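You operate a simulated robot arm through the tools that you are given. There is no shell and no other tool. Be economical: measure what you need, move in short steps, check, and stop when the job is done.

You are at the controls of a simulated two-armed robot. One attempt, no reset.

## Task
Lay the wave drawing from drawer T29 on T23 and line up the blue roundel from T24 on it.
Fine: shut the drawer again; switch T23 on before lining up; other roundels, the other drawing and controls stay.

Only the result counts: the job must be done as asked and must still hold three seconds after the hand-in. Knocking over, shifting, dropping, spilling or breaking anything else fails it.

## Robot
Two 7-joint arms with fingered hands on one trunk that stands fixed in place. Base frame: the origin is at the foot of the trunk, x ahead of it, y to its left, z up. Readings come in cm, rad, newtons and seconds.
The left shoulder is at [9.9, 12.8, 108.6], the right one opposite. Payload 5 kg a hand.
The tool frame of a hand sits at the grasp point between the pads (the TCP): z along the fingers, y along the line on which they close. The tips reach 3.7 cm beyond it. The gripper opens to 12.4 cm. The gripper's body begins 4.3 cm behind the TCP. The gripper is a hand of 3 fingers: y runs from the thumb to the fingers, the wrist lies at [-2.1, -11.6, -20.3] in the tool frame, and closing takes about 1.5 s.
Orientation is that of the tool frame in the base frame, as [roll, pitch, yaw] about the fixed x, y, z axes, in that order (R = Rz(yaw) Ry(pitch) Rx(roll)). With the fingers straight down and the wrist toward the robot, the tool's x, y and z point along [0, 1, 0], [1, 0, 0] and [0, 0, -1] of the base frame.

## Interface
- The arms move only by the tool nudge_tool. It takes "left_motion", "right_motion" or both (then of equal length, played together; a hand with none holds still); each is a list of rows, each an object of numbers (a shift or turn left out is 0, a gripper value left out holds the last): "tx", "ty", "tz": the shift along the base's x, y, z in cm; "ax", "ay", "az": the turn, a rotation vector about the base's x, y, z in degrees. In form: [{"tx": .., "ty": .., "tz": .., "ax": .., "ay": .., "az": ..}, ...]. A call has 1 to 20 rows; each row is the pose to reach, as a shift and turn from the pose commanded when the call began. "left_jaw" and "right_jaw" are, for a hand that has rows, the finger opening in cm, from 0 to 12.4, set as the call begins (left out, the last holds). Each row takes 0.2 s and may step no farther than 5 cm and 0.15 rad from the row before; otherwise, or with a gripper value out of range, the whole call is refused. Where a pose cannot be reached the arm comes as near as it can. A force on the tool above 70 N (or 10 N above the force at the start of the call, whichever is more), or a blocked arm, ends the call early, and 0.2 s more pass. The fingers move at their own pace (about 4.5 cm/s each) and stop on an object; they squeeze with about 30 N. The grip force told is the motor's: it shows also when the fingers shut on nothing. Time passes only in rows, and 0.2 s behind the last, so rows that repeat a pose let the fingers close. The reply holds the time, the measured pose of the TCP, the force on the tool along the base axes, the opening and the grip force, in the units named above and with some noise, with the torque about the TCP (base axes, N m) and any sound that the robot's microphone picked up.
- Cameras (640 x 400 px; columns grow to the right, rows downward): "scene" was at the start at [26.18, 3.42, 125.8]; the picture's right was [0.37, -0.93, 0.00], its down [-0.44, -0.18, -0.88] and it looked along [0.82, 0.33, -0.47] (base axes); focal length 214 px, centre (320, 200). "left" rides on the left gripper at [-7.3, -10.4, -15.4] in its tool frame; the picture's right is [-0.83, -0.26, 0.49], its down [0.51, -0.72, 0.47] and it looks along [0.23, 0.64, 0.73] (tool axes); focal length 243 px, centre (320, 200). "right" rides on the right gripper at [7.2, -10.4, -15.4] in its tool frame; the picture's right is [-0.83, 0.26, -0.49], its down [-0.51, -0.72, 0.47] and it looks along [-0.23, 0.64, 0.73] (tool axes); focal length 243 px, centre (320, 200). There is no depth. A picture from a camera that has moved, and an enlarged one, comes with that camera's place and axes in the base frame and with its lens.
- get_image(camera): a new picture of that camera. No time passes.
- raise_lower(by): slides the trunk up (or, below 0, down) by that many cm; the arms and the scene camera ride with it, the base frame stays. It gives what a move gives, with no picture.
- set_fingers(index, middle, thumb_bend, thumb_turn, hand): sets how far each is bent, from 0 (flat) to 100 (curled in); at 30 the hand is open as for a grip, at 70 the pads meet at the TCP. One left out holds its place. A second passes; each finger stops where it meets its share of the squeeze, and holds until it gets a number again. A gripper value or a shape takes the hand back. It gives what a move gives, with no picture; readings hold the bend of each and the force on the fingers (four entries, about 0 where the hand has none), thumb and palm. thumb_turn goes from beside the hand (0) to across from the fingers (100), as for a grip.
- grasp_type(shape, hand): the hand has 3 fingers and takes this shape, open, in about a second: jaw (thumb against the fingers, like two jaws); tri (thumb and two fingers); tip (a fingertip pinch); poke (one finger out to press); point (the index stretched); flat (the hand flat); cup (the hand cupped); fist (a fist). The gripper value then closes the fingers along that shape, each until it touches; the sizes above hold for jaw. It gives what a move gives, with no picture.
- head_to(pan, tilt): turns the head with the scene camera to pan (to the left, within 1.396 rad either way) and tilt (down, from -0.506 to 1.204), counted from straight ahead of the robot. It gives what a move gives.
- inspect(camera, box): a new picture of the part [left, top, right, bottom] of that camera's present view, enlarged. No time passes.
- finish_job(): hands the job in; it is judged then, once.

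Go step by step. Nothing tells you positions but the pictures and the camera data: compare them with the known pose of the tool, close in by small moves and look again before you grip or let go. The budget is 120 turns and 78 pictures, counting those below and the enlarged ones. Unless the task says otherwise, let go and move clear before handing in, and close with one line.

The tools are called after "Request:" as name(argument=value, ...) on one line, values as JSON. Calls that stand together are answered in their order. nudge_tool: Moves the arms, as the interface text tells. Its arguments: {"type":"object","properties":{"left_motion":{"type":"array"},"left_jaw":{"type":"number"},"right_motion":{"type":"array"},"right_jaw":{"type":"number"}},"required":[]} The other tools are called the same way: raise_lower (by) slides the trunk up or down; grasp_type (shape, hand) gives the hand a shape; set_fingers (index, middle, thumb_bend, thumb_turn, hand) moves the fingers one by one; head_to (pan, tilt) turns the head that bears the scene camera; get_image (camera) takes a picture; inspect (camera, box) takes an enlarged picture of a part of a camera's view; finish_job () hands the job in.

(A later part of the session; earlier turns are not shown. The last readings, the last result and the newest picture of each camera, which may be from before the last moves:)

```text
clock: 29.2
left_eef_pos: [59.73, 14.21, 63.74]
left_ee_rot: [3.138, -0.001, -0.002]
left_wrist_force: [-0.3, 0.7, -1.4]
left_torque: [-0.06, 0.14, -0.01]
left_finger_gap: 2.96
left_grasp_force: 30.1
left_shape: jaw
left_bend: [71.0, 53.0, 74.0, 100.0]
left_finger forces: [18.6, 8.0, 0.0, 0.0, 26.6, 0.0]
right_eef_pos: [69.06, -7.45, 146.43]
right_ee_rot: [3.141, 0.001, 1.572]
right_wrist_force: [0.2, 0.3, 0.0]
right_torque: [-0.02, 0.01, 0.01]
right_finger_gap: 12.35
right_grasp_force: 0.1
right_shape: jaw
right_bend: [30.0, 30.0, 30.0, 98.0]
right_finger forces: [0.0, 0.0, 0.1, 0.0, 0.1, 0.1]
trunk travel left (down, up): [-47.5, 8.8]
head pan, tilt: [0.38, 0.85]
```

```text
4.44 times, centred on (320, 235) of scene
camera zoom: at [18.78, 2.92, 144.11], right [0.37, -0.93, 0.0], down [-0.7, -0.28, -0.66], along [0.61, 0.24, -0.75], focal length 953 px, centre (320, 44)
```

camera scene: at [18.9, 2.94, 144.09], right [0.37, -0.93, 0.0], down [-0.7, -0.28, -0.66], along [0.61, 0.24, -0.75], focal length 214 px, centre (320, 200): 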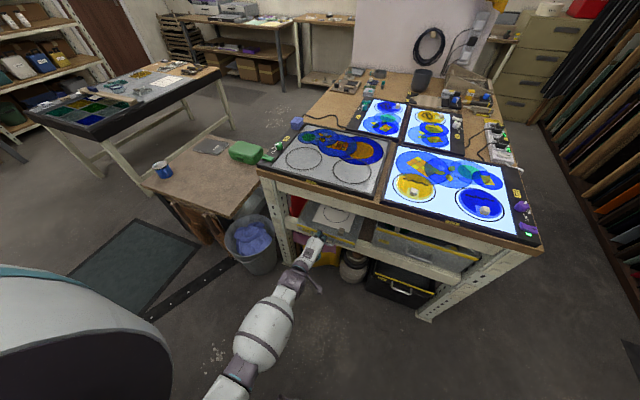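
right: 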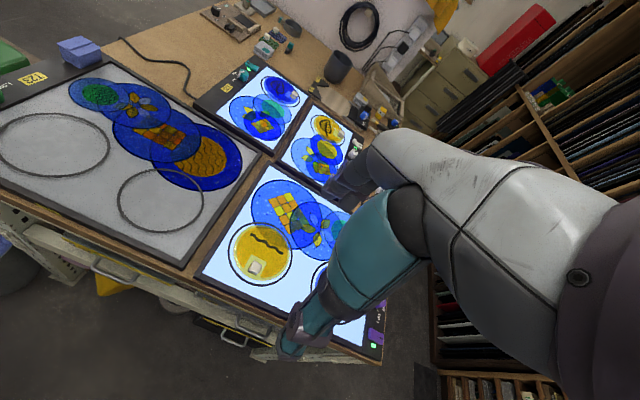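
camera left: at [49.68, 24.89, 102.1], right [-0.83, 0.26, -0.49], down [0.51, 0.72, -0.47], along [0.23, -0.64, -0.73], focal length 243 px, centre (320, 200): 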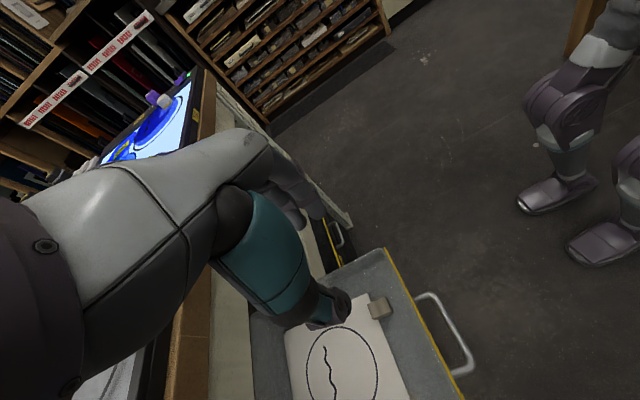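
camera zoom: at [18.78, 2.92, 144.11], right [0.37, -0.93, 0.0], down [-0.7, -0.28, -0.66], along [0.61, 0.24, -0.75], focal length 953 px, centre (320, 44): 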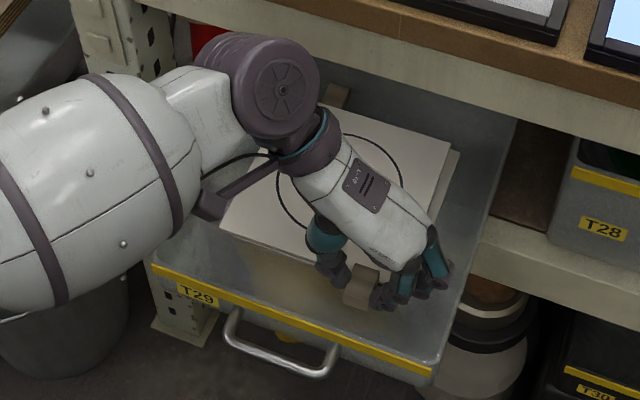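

The top sheet lifts alone, the other stays. Raise above the rim, then back out toward the robot.

Request:
nudge_tool(left_motion=[{"tz": 1.5}, {"tz": 3}, {"tz": 4.5}, {"tz": 6}, {"tz": 7.5}, {"tx": -1.5, "tz": 8}, {"tx": -3, "tz": 8}, {"tx": -4.5, "tz": 8}, {"tx": -6, "tz": 8}, {"tx": -7.5, "tz": 8}])

Request:
get_image(camera="scene")

Request:
get_image(camera="left")

```text
clock: 31.4
left_eef_pos: [52.28, 14.24, 71.63]
left_ee_rot: [3.139, -0.002, 0.0]
left_wrist_force: [0.4, 0.4, -1.1]
left_torque: [-0.07, 0.09, -0.03]
left_finger_gap: 2.96
left_grasp_force: 29.6
left_shape: jaw
left_bend: [71.0, 53.0, 74.0, 100.0]
left_finger forces: [18.6, 8.0, 0.0, 0.0, 26.5, 0.1]
right_eef_pos: [68.93, -7.46, 146.34]
right_ee_rot: [3.141, 0.001, 1.571]
right_wrist_force: [-0.1, 0.6, 0.0]
right_torque: [-0.01, -0.03, -0.01]
right_finger_gap: 12.36
right_grasp_force: 0.0
right_shape: jaw
right_bend: [30.0, 30.0, 30.0, 98.0]
right_finger forces: [0.1, 0.0, 0.0, 0.1, 0.0, 0.0]
trunk travel left (down, up): [-47.5, 8.8]
head pan, tilt: [0.38, 0.85]
```

```text
44 pictures are left
camera scene: at [18.74, 2.93, 144.12], right [0.37, -0.93, 0.0], down [-0.7, -0.28, -0.66], along [0.61, 0.24, -0.75], focal length 214 px, centre (320, 200)
```

scene: 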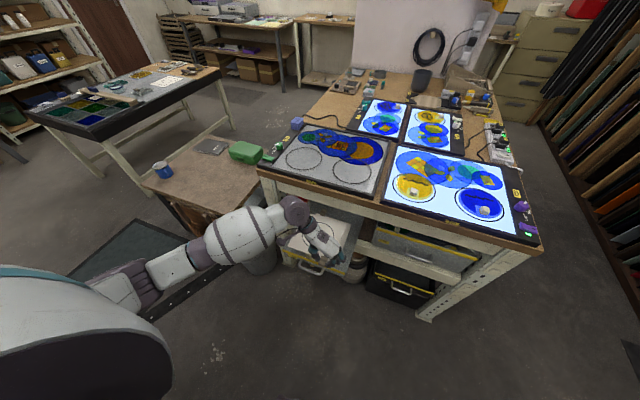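

```text
43 pictures are left
camera left: at [44.98, 24.61, 87.06], right [-0.83, 0.26, -0.49], down [0.51, 0.72, -0.47], along [0.23, -0.64, -0.73], focal length 243 px, centre (320, 200)
```

left: 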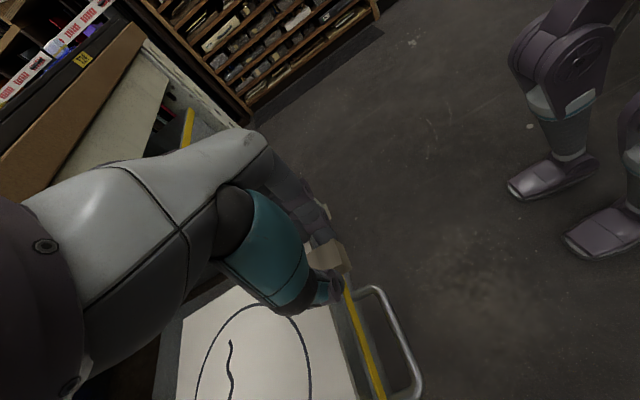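

Request:
nudge_tool(left_motion=[{"tx": -1.5}, {"tx": -3}, {"tx": -4.5}, {"tx": -6}, {"tx": -6.8}])

Request:
raise_lower(by=8.5)

Request:
get_image(camera="scene")

```text
clock: 32.6
left_eef_pos: [45.48, 14.35, 71.62]
left_ee_rot: [3.139, 0.0, -0.001]
left_wrist_force: [0.1, -0.4, -0.5]
left_torque: [-0.06, 0.08, -0.01]
left_finger_gap: 2.94
left_grasp_force: 29.8
left_shape: jaw
left_bend: [71.0, 53.0, 74.0, 100.0]
left_finger forces: [18.6, 7.9, 0.1, 0.1, 26.5, 0.0]
right_eef_pos: [69.02, -7.57, 146.48]
right_ee_rot: [3.141, -0.001, 1.572]
right_wrist_force: [-0.8, -0.1, 0.0]
right_torque: [0.01, 0.02, 0.0]
right_finger_gap: 12.36
right_grasp_force: 0.0
right_shape: jaw
right_bend: [30.0, 30.0, 30.0, 98.0]
right_finger forces: [0.0, 0.0, 0.1, 0.0, 0.0, 0.1]
trunk travel left (down, up): [-47.5, 8.8]
head pan, tilt: [0.38, 0.85]
```

```text
clock: 33.8
left_eef_pos: [45.44, 14.25, 80.03]
left_ee_rot: [3.141, 0.003, -0.003]
left_wrist_force: [0.4, 0.2, -0.5]
left_torque: [-0.06, 0.07, -0.01]
left_finger_gap: 2.95
left_grasp_force: 29.7
left_shape: jaw
left_bend: [71.0, 53.0, 74.0, 100.0]
left_finger forces: [18.7, 7.9, 0.1, 0.0, 26.5, 0.0]
right_eef_pos: [69.03, -7.5, 154.58]
right_ee_rot: [-3.137, 0.0, 1.57]
right_wrist_force: [0.1, 0.1, -0.3]
right_torque: [0.01, 0.03, -0.01]
right_finger_gap: 12.36
right_grasp_force: 0.0
right_shape: jaw
right_bend: [30.0, 30.0, 30.0, 98.0]
right_finger forces: [0.0, 0.0, 0.0, 0.0, 0.0, 0.0]
trunk travel left (down, up): [-56.0, 0.3]
head pan, tilt: [0.38, 0.85]
```

```text
42 pictures are left
camera scene: at [10.56, 2.92, 154.32], right [0.37, -0.93, 0.0], down [-0.7, -0.28, -0.66], along [0.61, 0.24, -0.75], focal length 214 px, centre (320, 200)
```

scene: 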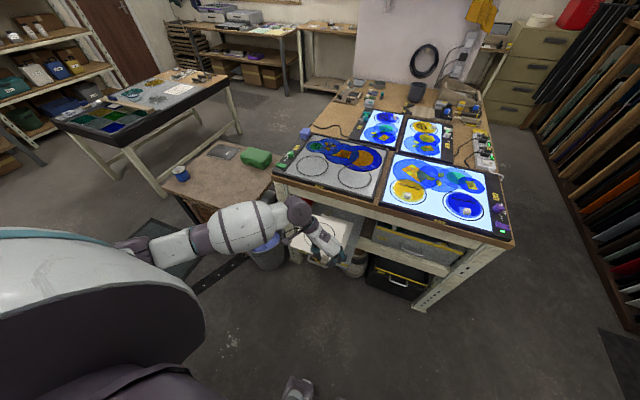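

Sheet clears the bench edge; lifting straight up above table height.

Request:
nudge_tool(left_motion=[{"tz": 3}, {"tz": 6}, {"tz": 9}, {"tz": 12}, {"tz": 15}, {"tz": 18}, {"tz": 21}])

Request:
inspect(camera="scene", box=[220, 100, 460, 260])

```text
clock: 35.4
left_eef_pos: [45.68, 14.19, 101.23]
left_ee_rot: [3.14, 0.001, 0.0]
left_wrist_force: [0.0, -0.6, -0.3]
left_torque: [-0.05, 0.09, -0.02]
left_finger_gap: 2.94
left_grasp_force: 29.8
left_shape: jaw
left_bend: [71.0, 53.0, 74.0, 100.0]
left_finger forces: [18.6, 8.0, 0.0, 0.0, 26.6, 0.0]
right_eef_pos: [68.83, -7.65, 154.89]
right_ee_rot: [3.14, 0.001, 1.57]
right_wrist_force: [0.3, -0.4, 0.3]
right_torque: [-0.02, 0.0, 0.0]
right_finger_gap: 12.37
right_grasp_force: 0.2
right_shape: jaw
right_bend: [30.0, 30.0, 30.0, 98.0]
right_finger forces: [0.1, 0.1, 0.1, 0.0, 0.1, 0.0]
trunk travel left (down, up): [-56.0, 0.3]
head pan, tilt: [0.38, 0.85]
```

```text
2.50 times, centred on (340, 180) of scene
camera zoom: at [10.37, 2.9, 154.37], right [0.37, -0.93, 0.0], down [-0.7, -0.28, -0.66], along [0.61, 0.24, -0.75], focal length 536 px, centre (270, 250)
```

zoom: 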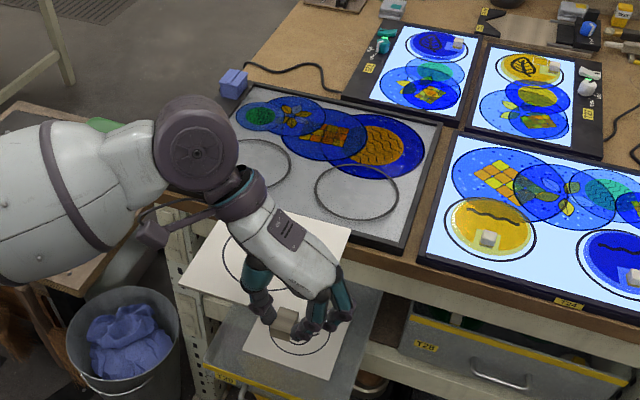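

The sheet is above bench height. Carry it over the right half of T23 (sheet centre ≈ (87.5, 16.9)).

Request:
nudge_tool(left_motion=[{"tx": 4, "ty": -0.3}, {"tx": 8, "ty": -0.6}, {"tx": 12, "ty": -1}, {"tx": 16, "ty": -1.4}, {"tx": 20, "ty": -1.8}, {"tx": 24, "ty": -2.2}, {"tx": 28, "ty": -2.5}, {"tx": 30.8, "ty": -2.7}, {"tx": 30.8, "ty": -2.7, "tz": -3}])

Request:
inspect(camera="scene", box=[260, 80, 460, 230])

Request:
get_image(camera="left")

```text
clock: 37.4
left_eef_pos: [76.47, 11.47, 98.03]
left_ee_rot: [3.138, 0.003, -0.001]
left_wrist_force: [1.5, -0.1, -1.4]
left_torque: [-0.09, 0.08, 0.0]
left_finger_gap: 2.94
left_grasp_force: 30.1
left_shape: jaw
left_bend: [71.0, 53.0, 74.0, 100.0]
left_finger forces: [18.5, 8.0, 0.0, 0.1, 26.5, 0.1]
right_eef_pos: [69.0, -7.57, 154.81]
right_ee_rot: [-3.141, 0.0, 1.569]
right_wrist_force: [-0.6, 0.3, 0.5]
right_torque: [-0.02, 0.01, -0.01]
right_finger_gap: 12.34
right_grasp_force: 0.1
right_shape: jaw
right_bend: [30.0, 30.0, 30.0, 98.0]
right_finger forces: [0.0, 0.0, 0.1, 0.0, 0.0, 0.0]
trunk travel left (down, up): [-56.0, 0.3]
head pan, tilt: [0.38, 0.85]
```

```text
2.67 times, centred on (360, 155) of scene
camera zoom: at [10.48, 2.98, 154.34], right [0.37, -0.93, 0.0], down [-0.7, -0.28, -0.66], along [0.61, 0.24, -0.75], focal length 572 px, centre (213, 320)
```

zoom: 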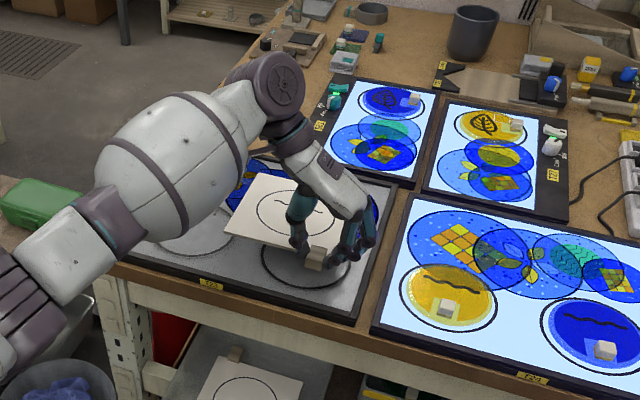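

```text
39 pictures are left
camera left: at [69.16, 21.93, 113.5], right [-0.83, 0.26, -0.49], down [0.51, 0.72, -0.47], along [0.23, -0.64, -0.73], focal length 243 px, centre (320, 200)
```

left: 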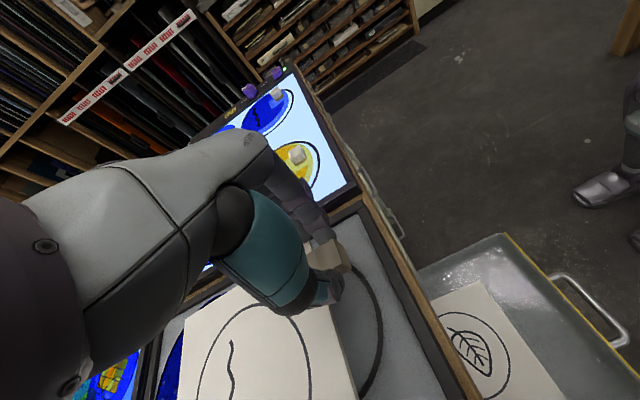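

Leaf drawing stays in the drawer. Lower the wave sheet slowly.

Request:
nudge_tool(left_motion=[{"tz": -1}, {"tz": -2}, {"tz": -3}, {"tz": -3.6}, {"tz": -4.2}, {"tz": -4.6}])

Request:
inspect(camera="left", box=[200, 160, 480, 400])

```text
clock: 38.8
left_eef_pos: [76.37, 11.44, 93.55]
left_ee_rot: [3.14, 0.0, -0.003]
left_wrist_force: [0.2, 0.3, 0.2]
left_torque: [-0.1, -0.1, -0.01]
left_finger_gap: 2.94
left_grasp_force: 30.4
left_shape: jaw
left_bend: [71.0, 53.0, 74.0, 100.0]
left_finger forces: [17.5, 9.0, 0.0, 0.0, 26.8, 0.0]
right_eef_pos: [68.9, -7.72, 154.91]
right_ee_rot: [3.139, 0.001, 1.571]
right_wrist_force: [-0.2, -0.2, 0.5]
right_torque: [0.02, -0.02, 0.03]
right_finger_gap: 12.37
right_grasp_force: 0.0
right_shape: jaw
right_bend: [30.0, 30.0, 30.0, 98.0]
right_finger forces: [0.0, 0.0, 0.0, 0.0, 0.1, 0.0]
trunk travel left (down, up): [-56.0, 0.3]
head pan, tilt: [0.38, 0.85]
```

```text
1.67 times, centred on (340, 280) of left
camera zoom: at [69.05, 21.85, 108.95], right [-0.83, 0.26, -0.49], down [0.51, 0.72, -0.47], along [0.23, -0.64, -0.73], focal length 404 px, centre (287, 67)
```

zoom: 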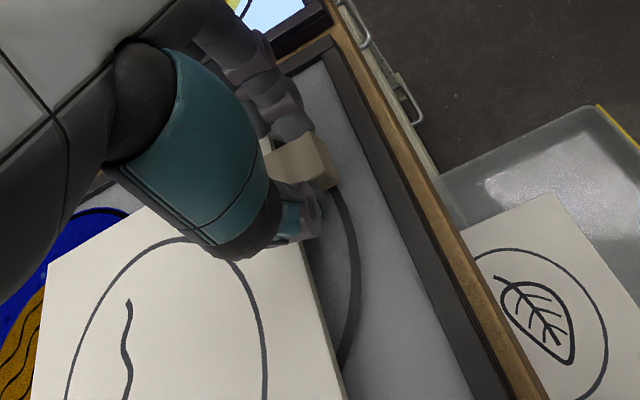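

There's ~2.5 cm spare before the front frame, so shift 1.8 cm toward the robot, then continue down.

Request:
nudge_tool(left_motion=[{"tz": 0.6}, {"tx": -0.9, "tz": 0.8}, {"tx": -1.8, "tz": 0.8}, {"tx": -1.8, "tz": 0.2}, {"tx": -1.8, "tz": -0.3}, {"tx": -1.8, "tz": -0.5}])

Request:
nudge_tool(left_motion=[{"tz": -0.2}, {"tz": -0.3}])

Request:
nudge_tool(left_motion=[{"tz": -0.2}, {"tz": -0.3}])

Request:
inspect(camera="left", box=[200, 160, 480, 400])

```text
clock: 40.2
left_eef_pos: [74.59, 11.43, 93.43]
left_ee_rot: [3.138, -0.003, -0.002]
left_wrist_force: [-0.4, 0.2, 8.8]
left_torque: [-0.3, -0.12, 0.0]
left_finger_gap: 2.99
left_grasp_force: 29.8
left_shape: jaw
left_bend: [71.0, 53.0, 74.0, 100.0]
left_finger forces: [17.7, 13.9, 0.0, 0.0, 29.3, 0.0]
right_eef_pos: [68.87, -7.56, 155.12]
right_ee_rot: [3.137, 0.002, 1.571]
right_wrist_force: [0.5, 0.1, -0.2]
right_torque: [0.0, 0.03, 0.0]
right_finger_gap: 12.38
right_grasp_force: 0.0
right_shape: jaw
right_bend: [30.0, 30.0, 30.0, 98.0]
right_finger forces: [0.0, 0.0, 0.0, 0.0, 0.0, 0.0]
trunk travel left (down, up): [-56.0, 0.3]
head pan, tilt: [0.38, 0.85]
```

```text
clock: 40.8
left_eef_pos: [74.55, 11.5, 93.21]
left_ee_rot: [3.139, -0.005, 0.0]
left_wrist_force: [1.4, 1.0, 22.9]
left_torque: [-0.38, -0.3, -0.03]
left_finger_gap: 3.02
left_grasp_force: 29.9
left_shape: jaw
left_bend: [71.0, 53.0, 74.0, 100.0]
left_finger forces: [18.7, 20.1, 0.0, 0.1, 32.7, 0.0]
right_eef_pos: [68.6, -7.48, 155.15]
right_ee_rot: [3.136, -0.002, 1.57]
right_wrist_force: [-0.2, 0.1, 0.4]
right_torque: [0.02, 0.01, 0.01]
right_finger_gap: 12.36
right_grasp_force: 0.0
right_shape: jaw
right_bend: [30.0, 30.0, 30.0, 98.0]
right_finger forces: [0.0, 0.0, 0.0, 0.0, 0.1, 0.0]
trunk travel left (down, up): [-56.0, 0.3]
head pan, tilt: [0.38, 0.85]
```

```text
clock: 41.4
left_eef_pos: [74.57, 11.47, 93.2]
left_ee_rot: [3.138, -0.008, 0.001]
left_wrist_force: [6.3, 1.1, 40.0]
left_torque: [-0.3, -0.47, 0.02]
left_finger_gap: 3.22
left_grasp_force: 29.9
left_shape: jaw
left_bend: [71.0, 52.0, 74.0, 100.0]
left_finger forces: [20.1, 25.5, 0.1, 0.0, 34.6, 0.0]
right_eef_pos: [68.35, -7.59, 155.32]
right_ee_rot: [3.134, 0.0, 1.572]
right_wrist_force: [-0.5, 0.9, -0.9]
right_torque: [0.0, -0.04, 0.0]
right_finger_gap: 12.36
right_grasp_force: 0.1
right_shape: jaw
right_bend: [30.0, 30.0, 30.0, 98.0]
right_finger forces: [0.0, 0.0, 0.1, 0.0, 0.0, 0.0]
trunk travel left (down, up): [-56.0, 0.3]
head pan, tilt: [0.38, 0.85]
```

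```text
1.67 times, centred on (340, 280) of left
camera zoom: at [67.05, 21.81, 108.53], right [-0.83, 0.26, -0.5], down [0.51, 0.72, -0.47], along [0.24, -0.64, -0.73], focal length 404 px, centre (287, 67)
```

zoom: 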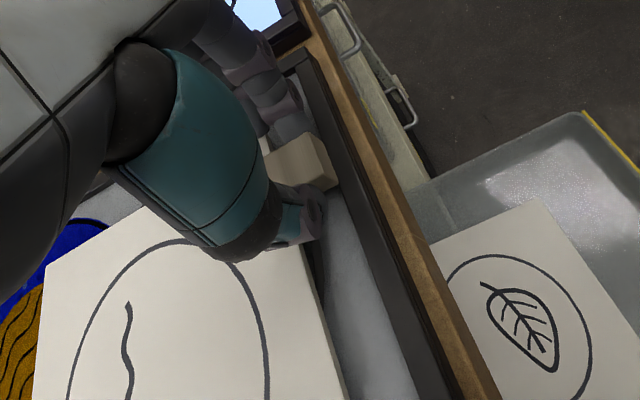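

It's down, tab almost against the frame. Ease up, shift 0.7 cm away from the frame, lower to first contact and release.

Request:
nudge_tool(left_motion=[{"tz": 0.8}, {"tx": 0.4, "tz": 1.2}, {"tx": 0.8, "tz": 1.2}, {"tx": 0.8, "tz": 0.9}, {"tx": 0.8, "tz": 0.6}])

Request:
nudge_tool(left_motion=[{}, {}, {}, {"tz": 0.1}, {"tz": 0.1}], left_jaw=5)

Request:
nudge_tool(left_motion=[{"tz": 1}, {"tz": 3}, {"tz": 6}, {"tz": 10}, {"tz": 13}], left_jaw=6)

Request:
get_image(camera="left")

```text
clock: 42.6
left_eef_pos: [75.14, 11.4, 93.35]
left_ee_rot: [3.14, -0.002, -0.002]
left_wrist_force: [-5.2, 2.0, 15.5]
left_torque: [-0.31, 0.01, -0.1]
left_finger_gap: 3.19
left_grasp_force: 30.0
left_shape: jaw
left_bend: [71.0, 52.0, 74.0, 100.0]
left_finger forces: [17.7, 19.3, 0.1, 0.0, 30.8, 0.1]
right_eef_pos: [68.79, -7.47, 155.06]
right_ee_rot: [3.137, 0.0, 1.57]
right_wrist_force: [-0.1, 0.3, -0.7]
right_torque: [-0.02, 0.0, 0.01]
right_finger_gap: 12.33
right_grasp_force: 0.1
right_shape: jaw
right_bend: [30.0, 30.0, 30.0, 98.0]
right_finger forces: [0.0, 0.1, 0.0, 0.1, 0.0, 0.1]
trunk travel left (down, up): [-56.0, 0.3]
head pan, tilt: [0.38, 0.85]
```

```text
clock: 43.8
left_eef_pos: [75.35, 11.46, 93.19]
left_ee_rot: [3.14, 0.001, -0.002]
left_wrist_force: [0.7, 0.1, 1.7]
left_torque: [0.0, 0.02, -0.01]
left_finger_gap: 4.98
left_grasp_force: 0.2
left_shape: jaw
left_bend: [74.0, 49.0, 73.0, 100.0]
left_finger forces: [0.5, 0.1, 0.0, 0.1, 0.9, 0.1]
right_eef_pos: [68.87, -7.6, 154.8]
right_ee_rot: [3.142, 0.0, 1.572]
right_wrist_force: [0.3, -0.6, -0.1]
right_torque: [0.05, -0.01, 0.0]
right_finger_gap: 12.32
right_grasp_force: 0.0
right_shape: jaw
right_bend: [30.0, 30.0, 30.0, 98.0]
right_finger forces: [0.1, 0.1, 0.1, 0.0, 0.1, 0.0]
trunk travel left (down, up): [-56.0, 0.3]
head pan, tilt: [0.38, 0.85]
```

```text
clock: 45.0
left_eef_pos: [75.25, 11.56, 106.24]
left_ee_rot: [3.138, 0.001, 0.001]
left_wrist_force: [0.4, -0.2, 0.7]
left_torque: [0.0, 0.02, -0.02]
left_finger_gap: 5.96
left_grasp_force: 0.1
left_shape: jaw
left_bend: [74.0, 46.0, 70.0, 100.0]
left_finger forces: [0.0, 0.0, 0.0, 0.1, 0.0, 0.0]
right_eef_pos: [68.94, -7.49, 154.99]
right_ee_rot: [3.139, -0.001, 1.57]
right_wrist_force: [-1.1, 0.5, -0.8]
right_torque: [-0.03, 0.02, 0.0]
right_finger_gap: 12.36
right_grasp_force: 0.1
right_shape: jaw
right_bend: [30.0, 30.0, 30.0, 98.0]
right_finger forces: [0.0, 0.1, 0.0, 0.0, 0.0, 0.1]
trunk travel left (down, up): [-56.0, 0.3]
head pan, tilt: [0.38, 0.85]
```

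```text
36 pictures are left
camera left: at [67.98, 21.86, 121.67], right [-0.83, 0.26, -0.49], down [0.51, 0.72, -0.47], along [0.23, -0.64, -0.73], focal length 243 px, centre (320, 200)
```

left: 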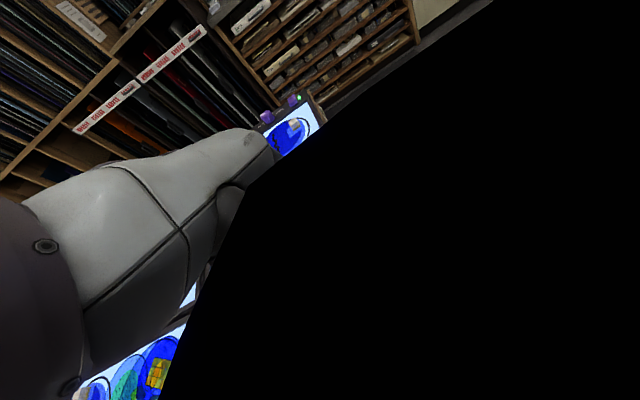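

The left view is blocked by something dark; check with the scene camera.

Request:
inspect(camera="scene", box=[260, 80, 460, 230])

```text
2.67 times, centred on (360, 155) of scene
camera zoom: at [10.35, 2.89, 154.38], right [0.37, -0.93, 0.0], down [-0.7, -0.28, -0.66], along [0.61, 0.24, -0.75], focal length 572 px, centre (213, 320)
```

zoom: 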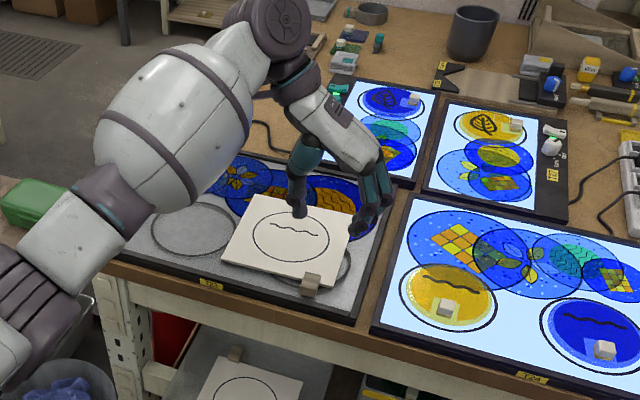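

The drawing lies on T23 with its wave toward the back. Now the power rocker at the front-left of T23 (≈(77, 49)); swing the left hand over to look.

Request:
nudge_tool(left_motion=[{"ty": 2, "tz": 3, "az": 8}, {"ty": 5, "tz": 3, "az": 16}, {"tx": -1, "ty": 8, "tz": 3, "az": 24}, {"tx": -2, "ty": 11, "tz": 3, "az": 32}, {"tx": -3, "ty": 14, "tz": 3, "az": 40}, {"tx": -4, "ty": 17, "tz": 3, "az": 48}, {"tx": -5, "ty": 20, "tz": 3, "az": 56}, {"tx": -6, "ty": 23, "tz": 3, "az": 64}, {"tx": -7, "ty": 26, "tz": 3, "az": 72}, {"tx": -8, "ty": 30, "tz": 3, "az": 80}, {"tx": -8, "ty": 34, "tz": 3, "az": 88}, {"tx": -8, "ty": 37, "tz": 3, "az": 90}])

Request:
grasp_type(hand="left", shape="poke")

Request:
get_image(camera="left")

Request:
inspect(camera="scene", box=[250, 110, 370, 200])

```text
clock: 47.6
left_eef_pos: [67.3, 48.58, 109.18]
left_ee_rot: [3.14, 0.0, 1.571]
left_wrist_force: [0.3, 0.0, 0.2]
left_torque: [0.0, 0.0, -0.03]
left_finger_gap: 5.96
left_grasp_force: 0.1
left_shape: jaw
left_bend: [74.0, 46.0, 70.0, 100.0]
left_finger forces: [0.0, 0.1, 0.0, 0.0, 0.0, 0.0]
right_eef_pos: [68.93, -7.45, 154.83]
right_ee_rot: [3.141, 0.0, 1.568]
right_wrist_force: [-0.4, 0.4, 0.1]
right_torque: [0.0, -0.01, 0.01]
right_finger_gap: 12.36
right_grasp_force: 0.0
right_shape: jaw
right_bend: [30.0, 30.0, 30.0, 98.0]
right_finger forces: [0.1, 0.0, 0.0, 0.0, 0.1, 0.1]
trunk travel left (down, up): [-56.0, 0.3]
head pan, tilt: [0.38, 0.85]
```

```text
clock: 48.5
left_eef_pos: [67.28, 48.47, 109.21]
left_ee_rot: [3.141, 0.0, 1.57]
left_wrist_force: [-1.0, 1.5, 0.6]
left_torque: [0.02, -0.02, -0.03]
left_finger_gap: 0.01
left_grasp_force: 0.1
left_shape: poke
left_bend: [70.0, 70.0, 100.0, 100.0]
left_finger forces: [0.1, 0.0, 0.0, 0.1, 0.0, 0.0]
right_eef_pos: [68.92, -7.56, 154.87]
right_ee_rot: [3.139, -0.001, 1.572]
right_wrist_force: [0.6, -0.3, -0.2]
right_torque: [0.02, 0.01, 0.03]
right_finger_gap: 12.36
right_grasp_force: 0.1
right_shape: jaw
right_bend: [30.0, 30.0, 30.0, 98.0]
right_finger forces: [0.0, 0.0, 0.0, 0.1, 0.1, 0.0]
trunk travel left (down, up): [-56.0, 0.3]
head pan, tilt: [0.38, 0.85]
```

```text
34 pictures are left
camera left: at [56.81, 41.13, 124.59], right [-0.26, -0.83, -0.49], down [-0.72, 0.51, -0.47], along [0.64, 0.23, -0.73], focal length 243 px, centre (320, 200)
```

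left: 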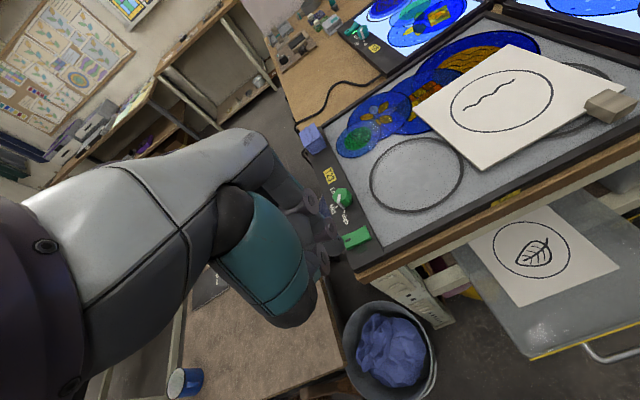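

```text
4.44 times, centred on (310, 155) of scene
camera zoom: at [10.43, 2.9, 154.36], right [0.37, -0.93, 0.0], down [-0.7, -0.28, -0.66], along [0.61, 0.24, -0.75], focal length 953 px, centre (364, 400)
```

zoom: 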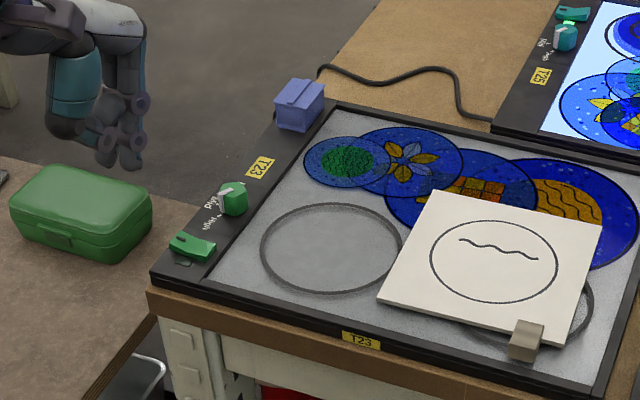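

Request:
inspect(camera="left", box=[310, 150, 390, 260])

Request:
inspect(camera="scene", box=[430, 170, 530, 245])

Request:
inspect(camera="scene", box=[276, 150, 316, 180])

```text
3.64 times, centred on (350, 205) of left
camera zoom: at [56.81, 41.13, 124.59], right [-0.26, -0.83, -0.49], down [-0.72, 0.51, -0.47], along [0.64, 0.23, -0.73], focal length 882 px, centre (211, 182)
```

zoom: 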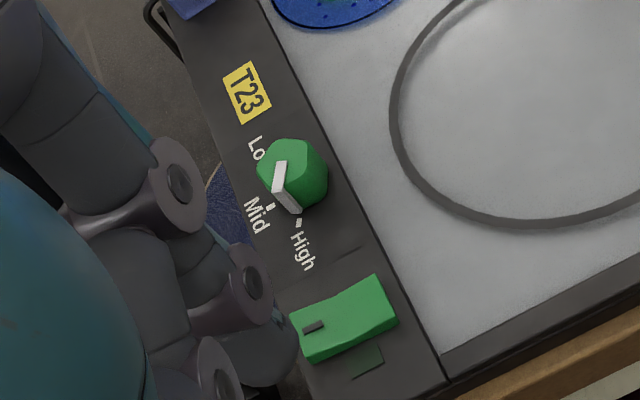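

```text
5.33 times, centred on (480, 208) of scene
camera zoom: at [10.43, 2.9, 154.36], right [0.37, -0.93, 0.0], down [-0.7, -0.28, -0.66], along [0.61, 0.24, -0.75], focal length 1144 px, centre (-533, 160)
```

zoom: 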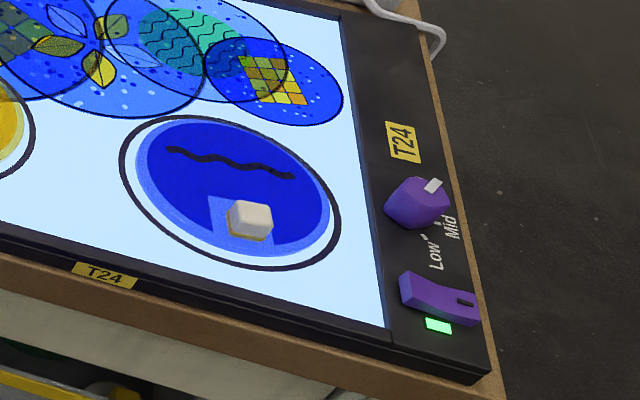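

```text
13.33 times, centred on (296, 165) of scene
camera zoom: at [10.43, 2.9, 154.36], right [0.37, -0.93, 0.0], down [-0.7, -0.28, -0.66], along [0.61, 0.24, -0.75], focal length 2860 px, centre (640, 667)
```

zoom: 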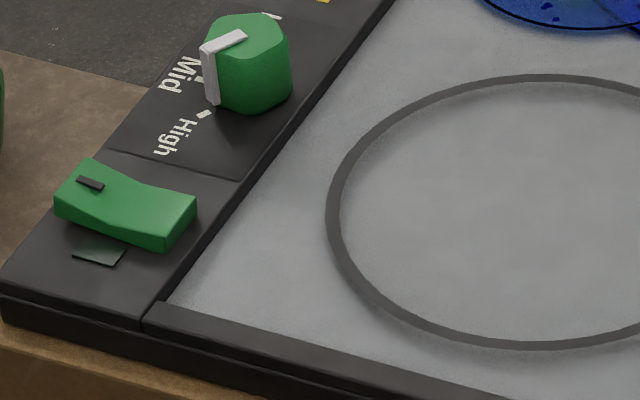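

Request:
inspect(camera="scene", box=[240, 90, 300, 150])

```text
6.67 times, centred on (270, 120) of scene
camera zoom: at [10.43, 2.9, 154.36], right [0.37, -0.93, 0.0], down [-0.7, -0.28, -0.66], along [0.61, 0.24, -0.75], focal length 1430 px, centre (653, 733)
```

zoom: 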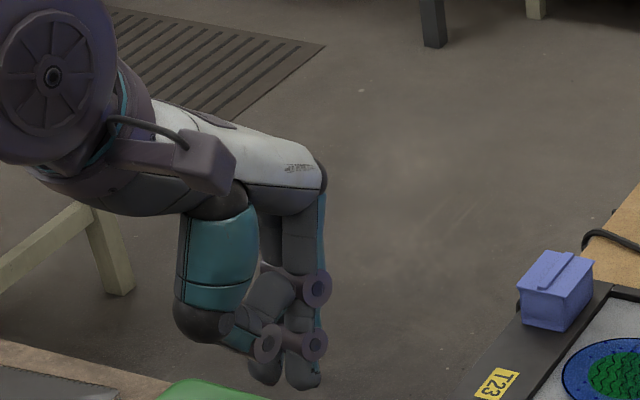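

Request:
set_fingers(hand="left", middle=100, index=70)

Request:
inspect(camera="scene", box=[240, 90, 300, 150])

```text
clock: 49.5
left_eef_pos: [67.38, 48.56, 109.21]
left_ee_rot: [3.14, 0.001, 1.569]
left_wrist_force: [-0.1, 0.8, -0.8]
left_torque: [0.03, 0.0, -0.03]
left_finger_gap: 4.16
left_grasp_force: 0.1
left_shape: fingers
left_bend: [70.0, 100.0, 100.0, 100.0]
left_finger forces: [0.0, 0.0, 0.0, 0.1, 0.0, 0.1]
right_eef_pos: [68.9, -7.56, 154.93]
right_ee_rot: [3.139, -0.001, 1.571]
right_wrist_force: [-0.2, 0.2, 0.0]
right_torque: [-0.02, 0.02, -0.02]
right_finger_gap: 12.36
right_grasp_force: 0.0
right_shape: jaw
right_bend: [30.0, 30.0, 30.0, 98.0]
right_finger forces: [0.0, 0.1, 0.0, 0.0, 0.1, 0.0]
trunk travel left (down, up): [-56.0, 0.3]
head pan, tilt: [0.38, 0.85]
```

```text
6.67 times, centred on (270, 120) of scene
camera zoom: at [10.43, 2.92, 154.36], right [0.37, -0.93, 0.0], down [-0.7, -0.28, -0.66], along [0.61, 0.24, -0.75], focal length 1430 px, centre (653, 733)
```

zoom: 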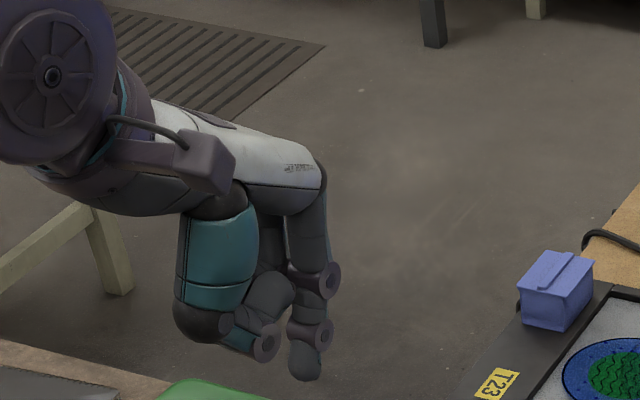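

Only the index now sticks out, its tip ≈1.5 cm toward −y from the TCP. Move above the rocker's marked (outer) end.

Request:
nudge_tool(left_motion=[{"tx": 4, "ty": 1.4}, {"tx": 8.65, "ty": 2.85}, {"tx": 8.65, "ty": 2.85, "tz": -4}, {"tx": 8.65, "ty": 2.85, "tz": -8}, {"tx": 8.65, "ty": 2.85, "tz": -12}])

Request:
inspect(camera="scene", box=[260, 120, 340, 180])

Request:
inspect(camera="left", box=[240, 160, 400, 320])

```text
clock: 50.7
left_eef_pos: [76.13, 51.43, 96.99]
left_ee_rot: [3.141, 0.0, 1.569]
left_wrist_force: [-0.2, 0.1, -1.2]
left_torque: [0.04, 0.01, -0.03]
left_finger_gap: 4.14
left_grasp_force: 0.0
left_shape: fingers
left_bend: [70.0, 100.0, 100.0, 100.0]
left_finger forces: [0.0, 0.0, 0.0, 0.1, 0.1, 0.1]
right_eef_pos: [69.07, -7.67, 154.67]
right_ee_rot: [-3.139, -0.001, 1.569]
right_wrist_force: [0.5, -0.1, -0.7]
right_torque: [-0.01, 0.03, 0.01]
right_finger_gap: 12.36
right_grasp_force: 0.1
right_shape: jaw
right_bend: [30.0, 30.0, 30.0, 98.0]
right_finger forces: [0.1, 0.1, 0.1, 0.1, 0.1, 0.0]
trunk travel left (down, up): [-56.0, 0.3]
head pan, tilt: [0.38, 0.85]
```

```text
6.67 times, centred on (300, 150) of scene
camera zoom: at [10.64, 2.93, 154.32], right [0.37, -0.93, 0.0], down [-0.7, -0.28, -0.66], along [0.61, 0.24, -0.75], focal length 1430 px, centre (453, 533)
```

zoom: 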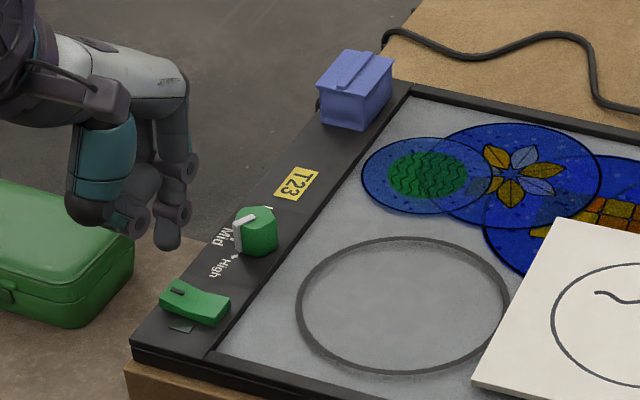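

```text
2.50 times, centred on (320, 240) of left
camera zoom: at [65.66, 44.0, 112.5], right [-0.26, -0.83, -0.49], down [-0.72, 0.51, -0.47], along [0.64, 0.23, -0.73], focal length 606 px, centre (320, 100)
```

zoom: 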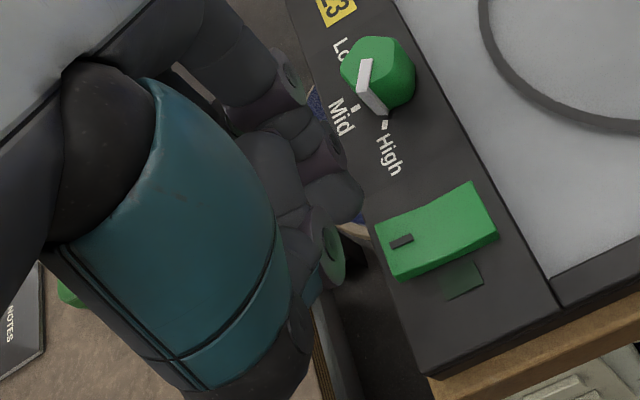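

Tip is about (77.6, 50.5); shift to the marked end and press down gently.

Request:
nudge_tool(left_motion=[{"tx": -1.5, "ty": -0.6}, {"tx": -1.5, "ty": -0.6, "tz": -1}, {"tx": -1.5, "ty": -0.6, "tz": -1.8}])

Request:
nudge_tool(left_motion=[{"tz": -0.3}, {"tz": -0.6}, {"tz": -0.9}, {"tz": -1.2}])

Request:
inspect(camera="left", box=[240, 160, 400, 320])

```text
clock: 51.5
left_eef_pos: [74.56, 50.63, 95.43]
left_ee_rot: [3.14, 0.0, 1.572]
left_wrist_force: [-0.5, 0.9, 0.5]
left_torque: [0.0, 0.02, 0.03]
left_finger_gap: 4.13
left_grasp_force: 0.1
left_shape: fingers
left_bend: [70.0, 100.0, 100.0, 100.0]
left_finger forces: [0.0, 0.0, 0.0, 0.0, 0.0, 0.0]
right_eef_pos: [69.01, -7.61, 154.87]
right_ee_rot: [3.142, 0.0, 1.568]
right_wrist_force: [0.0, 0.4, -0.8]
right_torque: [0.04, -0.04, 0.01]
right_finger_gap: 12.36
right_grasp_force: 0.0
right_shape: jaw
right_bend: [30.0, 30.0, 30.0, 98.0]
right_finger forces: [0.0, 0.1, 0.0, 0.0, 0.0, 0.0]
trunk travel left (down, up): [-56.0, 0.3]
head pan, tilt: [0.38, 0.85]
```

```text
clock: 52.5
left_eef_pos: [74.63, 50.73, 94.32]
left_ee_rot: [3.14, 0.001, 1.569]
left_wrist_force: [-0.2, 1.5, 1.5]
left_torque: [-0.03, 0.03, 0.01]
left_finger_gap: 4.11
left_grasp_force: 0.1
left_shape: fingers
left_bend: [70.0, 100.0, 100.0, 100.0]
left_finger forces: [1.3, 0.0, 0.0, 0.1, 0.0, 0.1]
right_eef_pos: [68.81, -7.55, 154.98]
right_ee_rot: [3.14, 0.0, 1.569]
right_wrist_force: [-0.3, 0.7, -0.6]
right_torque: [-0.04, 0.01, -0.03]
right_finger_gap: 12.37
right_grasp_force: 0.0
right_shape: jaw
right_bend: [30.0, 30.0, 30.0, 98.0]
right_finger forces: [0.0, 0.1, 0.0, 0.0, 0.0, 0.1]
trunk travel left (down, up): [-56.0, 0.3]
head pan, tilt: [0.38, 0.85]
```

```text
2.50 times, centred on (320, 240) of left
camera zoom: at [63.98, 43.4, 109.67], right [-0.26, -0.83, -0.49], down [-0.72, 0.51, -0.47], along [0.64, 0.23, -0.73], focal length 606 px, centre (320, 100)
```

zoom: 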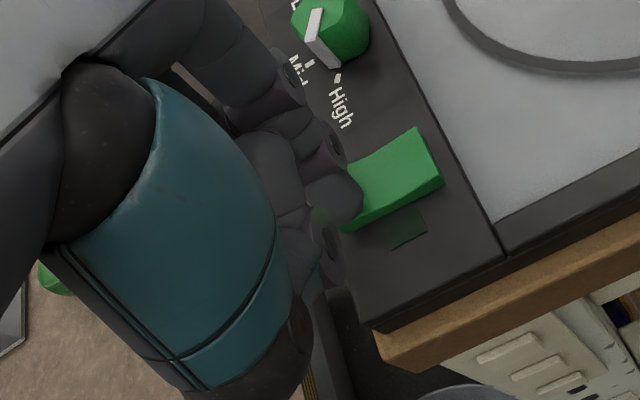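

Contact begins on the marked end; continue pressing.

Request:
nudge_tool(left_motion=[{"tz": -0.3}, {"tz": -0.6}, {"tz": -0.9}, {"tz": -1.2}])

Request:
inspect(camera="left", box=[240, 160, 400, 320])

```text
clock: 53.5
left_eef_pos: [74.51, 50.62, 93.95]
left_ee_rot: [3.126, -0.002, 1.571]
left_wrist_force: [7.0, 4.4, 33.0]
left_torque: [-0.27, -0.64, 0.16]
left_finger_gap: 4.03
left_grasp_force: 16.7
left_shape: fingers
left_bend: [70.0, 100.0, 100.0, 100.0]
left_finger forces: [33.9, 0.0, 0.0, 0.1, 0.0, 0.0]
right_eef_pos: [68.36, -7.77, 155.34]
right_ee_rot: [3.135, -0.001, 1.571]
right_wrist_force: [0.0, 0.3, 0.3]
right_torque: [-0.01, -0.02, 0.01]
right_finger_gap: 12.35
right_grasp_force: 0.2
right_shape: jaw
right_bend: [30.0, 30.0, 30.0, 98.0]
right_finger forces: [0.1, 0.0, 0.0, 0.1, 0.1, 0.0]
trunk travel left (down, up): [-56.0, 0.3]
head pan, tilt: [0.38, 0.85]
```

```text
2.50 times, centred on (320, 240) of left
camera zoom: at [63.86, 43.32, 109.27], right [-0.25, -0.83, -0.5], down [-0.71, 0.51, -0.48], along [0.65, 0.23, -0.72], focal length 606 px, centre (320, 100)
```

zoom: 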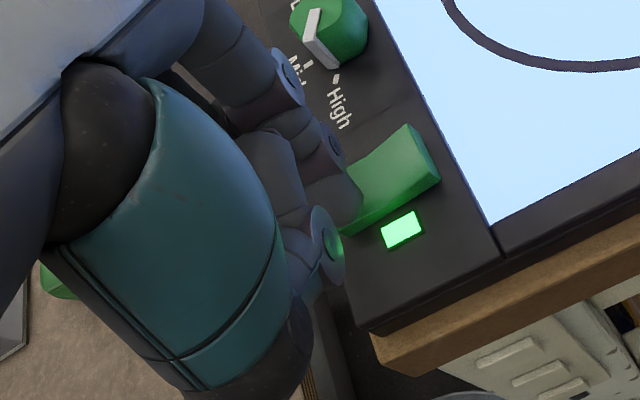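

T23 is lit with its LED on. Retreat the finger, restore the jaw, and return to the handle to shut the drawer.

Request:
nudge_tool(left_motion=[{"tz": 2}, {"tz": 5}, {"tz": 9}, {"tz": 13}, {"tx": -4, "ty": -2, "tz": 16}, {"tx": -8, "ty": -5, "tz": 16}, {"tx": -12, "ty": -9, "tz": 16}, {"tx": -15, "ty": -13, "tz": 16}, {"tx": -18, "ty": -17, "tz": 15}, {"tx": -20, "ty": -21, "tz": 14}, {"tx": -22, "ty": -25, "tz": 12}, {"tx": -23, "ty": -28, "tz": 9}, {"tx": -24, "ty": -30.2, "tz": 5}])

Request:
grasp_type(hand="left", shape="jaw")

Request:
nudge_tool(left_motion=[{"tx": -1, "tz": -2, "ay": -7}, {"tx": -2, "tz": -4, "ay": -14}, {"tx": -3, "tz": -6, "ay": -21}, {"tx": -4, "tz": -8, "ay": -28}, {"tx": -5, "tz": -11, "ay": -35}, {"tx": -5, "tz": -14, "ay": -42}], left_jaw=5)

```text
refused: row 5 steps farther than a row can; nothing moved
```

```text
clock: 54.4
left_eef_pos: [74.11, 50.42, 92.88]
left_ee_rot: [-3.14, -0.003, 1.568]
left_wrist_force: [-1.4, -2.8, 15.0]
left_torque: [0.09, -1.08, -0.15]
left_finger_gap: 12.25
left_grasp_force: 0.0
left_shape: jaw
left_bend: [30.0, 30.0, 30.0, 98.0]
left_finger forces: [0.0, 15.1, 0.0, 0.1, 0.0, 0.0]
right_eef_pos: [68.59, -7.87, 154.9]
right_ee_rot: [3.141, -0.001, 1.569]
right_wrist_force: [-0.6, -0.5, 0.0]
right_torque: [0.03, -0.01, 0.04]
right_finger_gap: 12.37
right_grasp_force: 0.1
right_shape: jaw
right_bend: [30.0, 30.0, 30.0, 98.0]
right_finger forces: [0.1, 0.0, 0.0, 0.0, 0.0, 0.0]
trunk travel left (down, up): [-56.0, 0.3]
head pan, tilt: [0.38, 0.85]
```

```text
clock: 55.4
left_eef_pos: [71.87, 50.7, 88.21]
left_ee_rot: [2.625, -0.001, 1.57]
left_wrist_force: [1.1, -2.0, 51.4]
left_torque: [-0.17, -3.51, -0.15]
left_finger_gap: 6.78
left_grasp_force: 0.1
left_shape: jaw
left_bend: [20.0, 43.0, 72.0, 100.0]
left_finger forces: [35.1, 19.6, 0.0, 0.1, 1.4, 0.1]
right_eef_pos: [68.68, -7.69, 154.85]
right_ee_rot: [3.141, -0.002, 1.568]
right_wrist_force: [1.2, -0.6, -1.0]
right_torque: [-0.01, 0.06, 0.0]
right_finger_gap: 12.37
right_grasp_force: 0.0
right_shape: jaw
right_bend: [30.0, 30.0, 30.0, 98.0]
right_finger forces: [0.0, 0.0, 0.0, 0.0, 0.0, 0.0]
trunk travel left (down, up): [-56.0, 0.3]
head pan, tilt: [0.38, 0.85]
stopped in row 5 (left hand): the force on the tool passed its limit at 73 N (the readings are from after the stop); the commanded pose is now the measured one
```

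My first call was refused and the following ones ran at the panel — a mistake. Look before moving.

Request:
get_image(camera="left")

Request:
inspect(camera="scene", box=[260, 110, 360, 190])

```text
23 pictures are left
camera left: at [55.19, 43.35, 96.48], right [0.01, -0.83, -0.56], down [-0.39, 0.51, -0.77], along [0.92, 0.23, -0.32], focal length 243 px, centre (320, 200)
```

left: 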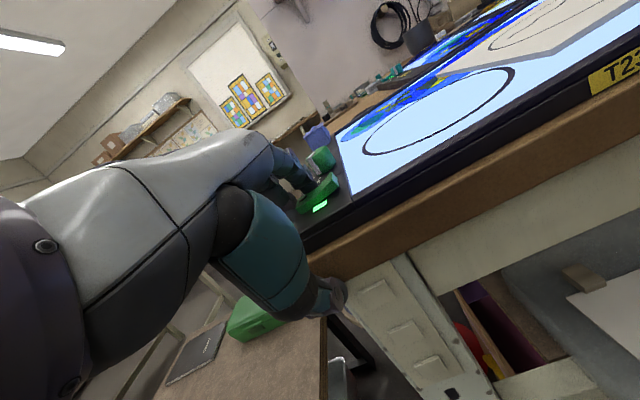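

```text
5.00 times, centred on (310, 150) of scene
camera zoom: at [10.16, 2.71, 154.35], right [0.37, -0.93, 0.0], down [-0.7, -0.28, -0.66], along [0.61, 0.25, -0.75], focal length 1072 px, centre (370, 450)
```

zoom: 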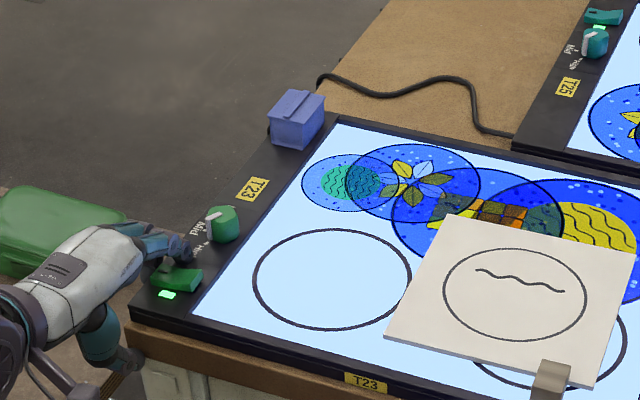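

Switch still on, knob unmoved, all seems in place. Lift straight up carefully.

Request:
nudge_tool(left_motion=[{"tz": 0.8}, {"tz": 1.8}, {"tz": 3}, {"tz": 5}, {"tz": 8}, {"tz": 12}, {"tz": 16}])

Request:
inspect(camera="scene", box=[260, 110, 360, 190])

```text
clock: 57.0
left_eef_pos: [71.82, 50.76, 102.67]
left_ee_rot: [2.652, -0.001, 1.57]
left_wrist_force: [-0.1, -0.4, -0.6]
left_torque: [-0.05, -0.02, 0.01]
left_finger_gap: 3.95
left_grasp_force: 30.2
left_shape: jaw
left_bend: [73.0, 50.0, 84.0, 100.0]
left_finger forces: [0.0, 0.0, 0.0, 0.0, 0.1, 0.0]
right_eef_pos: [69.22, -7.52, 154.65]
right_ee_rot: [-3.139, 0.001, 1.571]
right_wrist_force: [1.0, 0.1, -0.8]
right_torque: [-0.02, 0.04, -0.01]
right_finger_gap: 12.36
right_grasp_force: 0.1
right_shape: jaw
right_bend: [30.0, 30.0, 30.0, 98.0]
right_finger forces: [0.1, 0.0, 0.1, 0.0, 0.0, 0.0]
trunk travel left (down, up): [-56.0, 0.3]
head pan, tilt: [0.38, 0.85]
```

```text
5.00 times, centred on (310, 150) of scene
camera zoom: at [10.7, 2.97, 154.33], right [0.37, -0.93, 0.0], down [-0.7, -0.28, -0.66], along [0.61, 0.24, -0.75], focal length 1072 px, centre (370, 450)
```

zoom: 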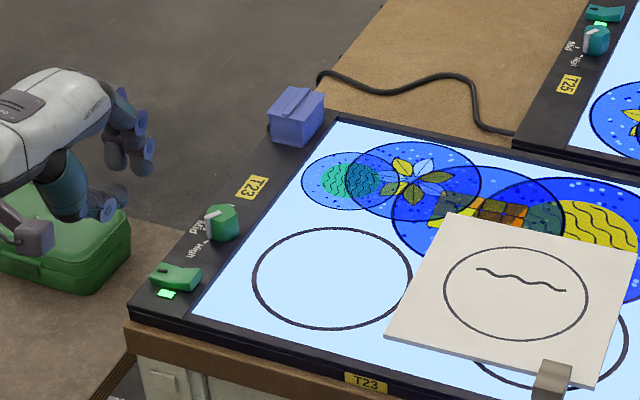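

Everything intact. Now go toward the drawer handle in two stages.

Request:
nudge_tool(left_motion=[{"tx": -3, "ty": -2}, {"tx": -6, "ty": -5}, {"tx": -9, "ty": -8}, {"tx": -12, "ty": -11}, {"tx": -14, "ty": -15}, {"tx": -16, "ty": -19}, {"tx": -18, "ty": -23, "tz": -1}, {"tx": -20, "ty": -27, "tz": -2}, {"tx": -21, "ty": -30.3, "tz": -4}, {"tx": -22, "ty": -30.3, "tz": -8, "ay": -4}, {"tx": -23, "ty": -30.3, "tz": -12, "ay": -8}, {"tx": -24, "ty": -30.3, "tz": -16, "ay": -12}], left_jaw=6)

```text
clock: 59.6
left_eef_pos: [47.44, 20.33, 86.96]
left_ee_rot: [2.439, -0.002, 1.57]
left_wrist_force: [0.3, -0.9, -0.1]
left_torque: [0.03, 0.02, 0.0]
left_finger_gap: 5.99
left_grasp_force: 0.0
left_shape: jaw
left_bend: [74.0, 46.0, 70.0, 100.0]
left_finger forces: [0.0, 0.0, 0.1, 0.0, 0.0, 0.1]
right_eef_pos: [68.92, -7.63, 154.83]
right_ee_rot: [3.141, 0.001, 1.568]
right_wrist_force: [0.3, 0.3, 0.1]
right_torque: [0.03, 0.02, -0.03]
right_finger_gap: 12.35
right_grasp_force: 0.1
right_shape: jaw
right_bend: [30.0, 30.0, 30.0, 98.0]
right_finger forces: [0.0, 0.1, 0.1, 0.1, 0.0, 0.1]
trunk travel left (down, up): [-56.0, 0.3]
head pan, tilt: [0.38, 0.85]
```

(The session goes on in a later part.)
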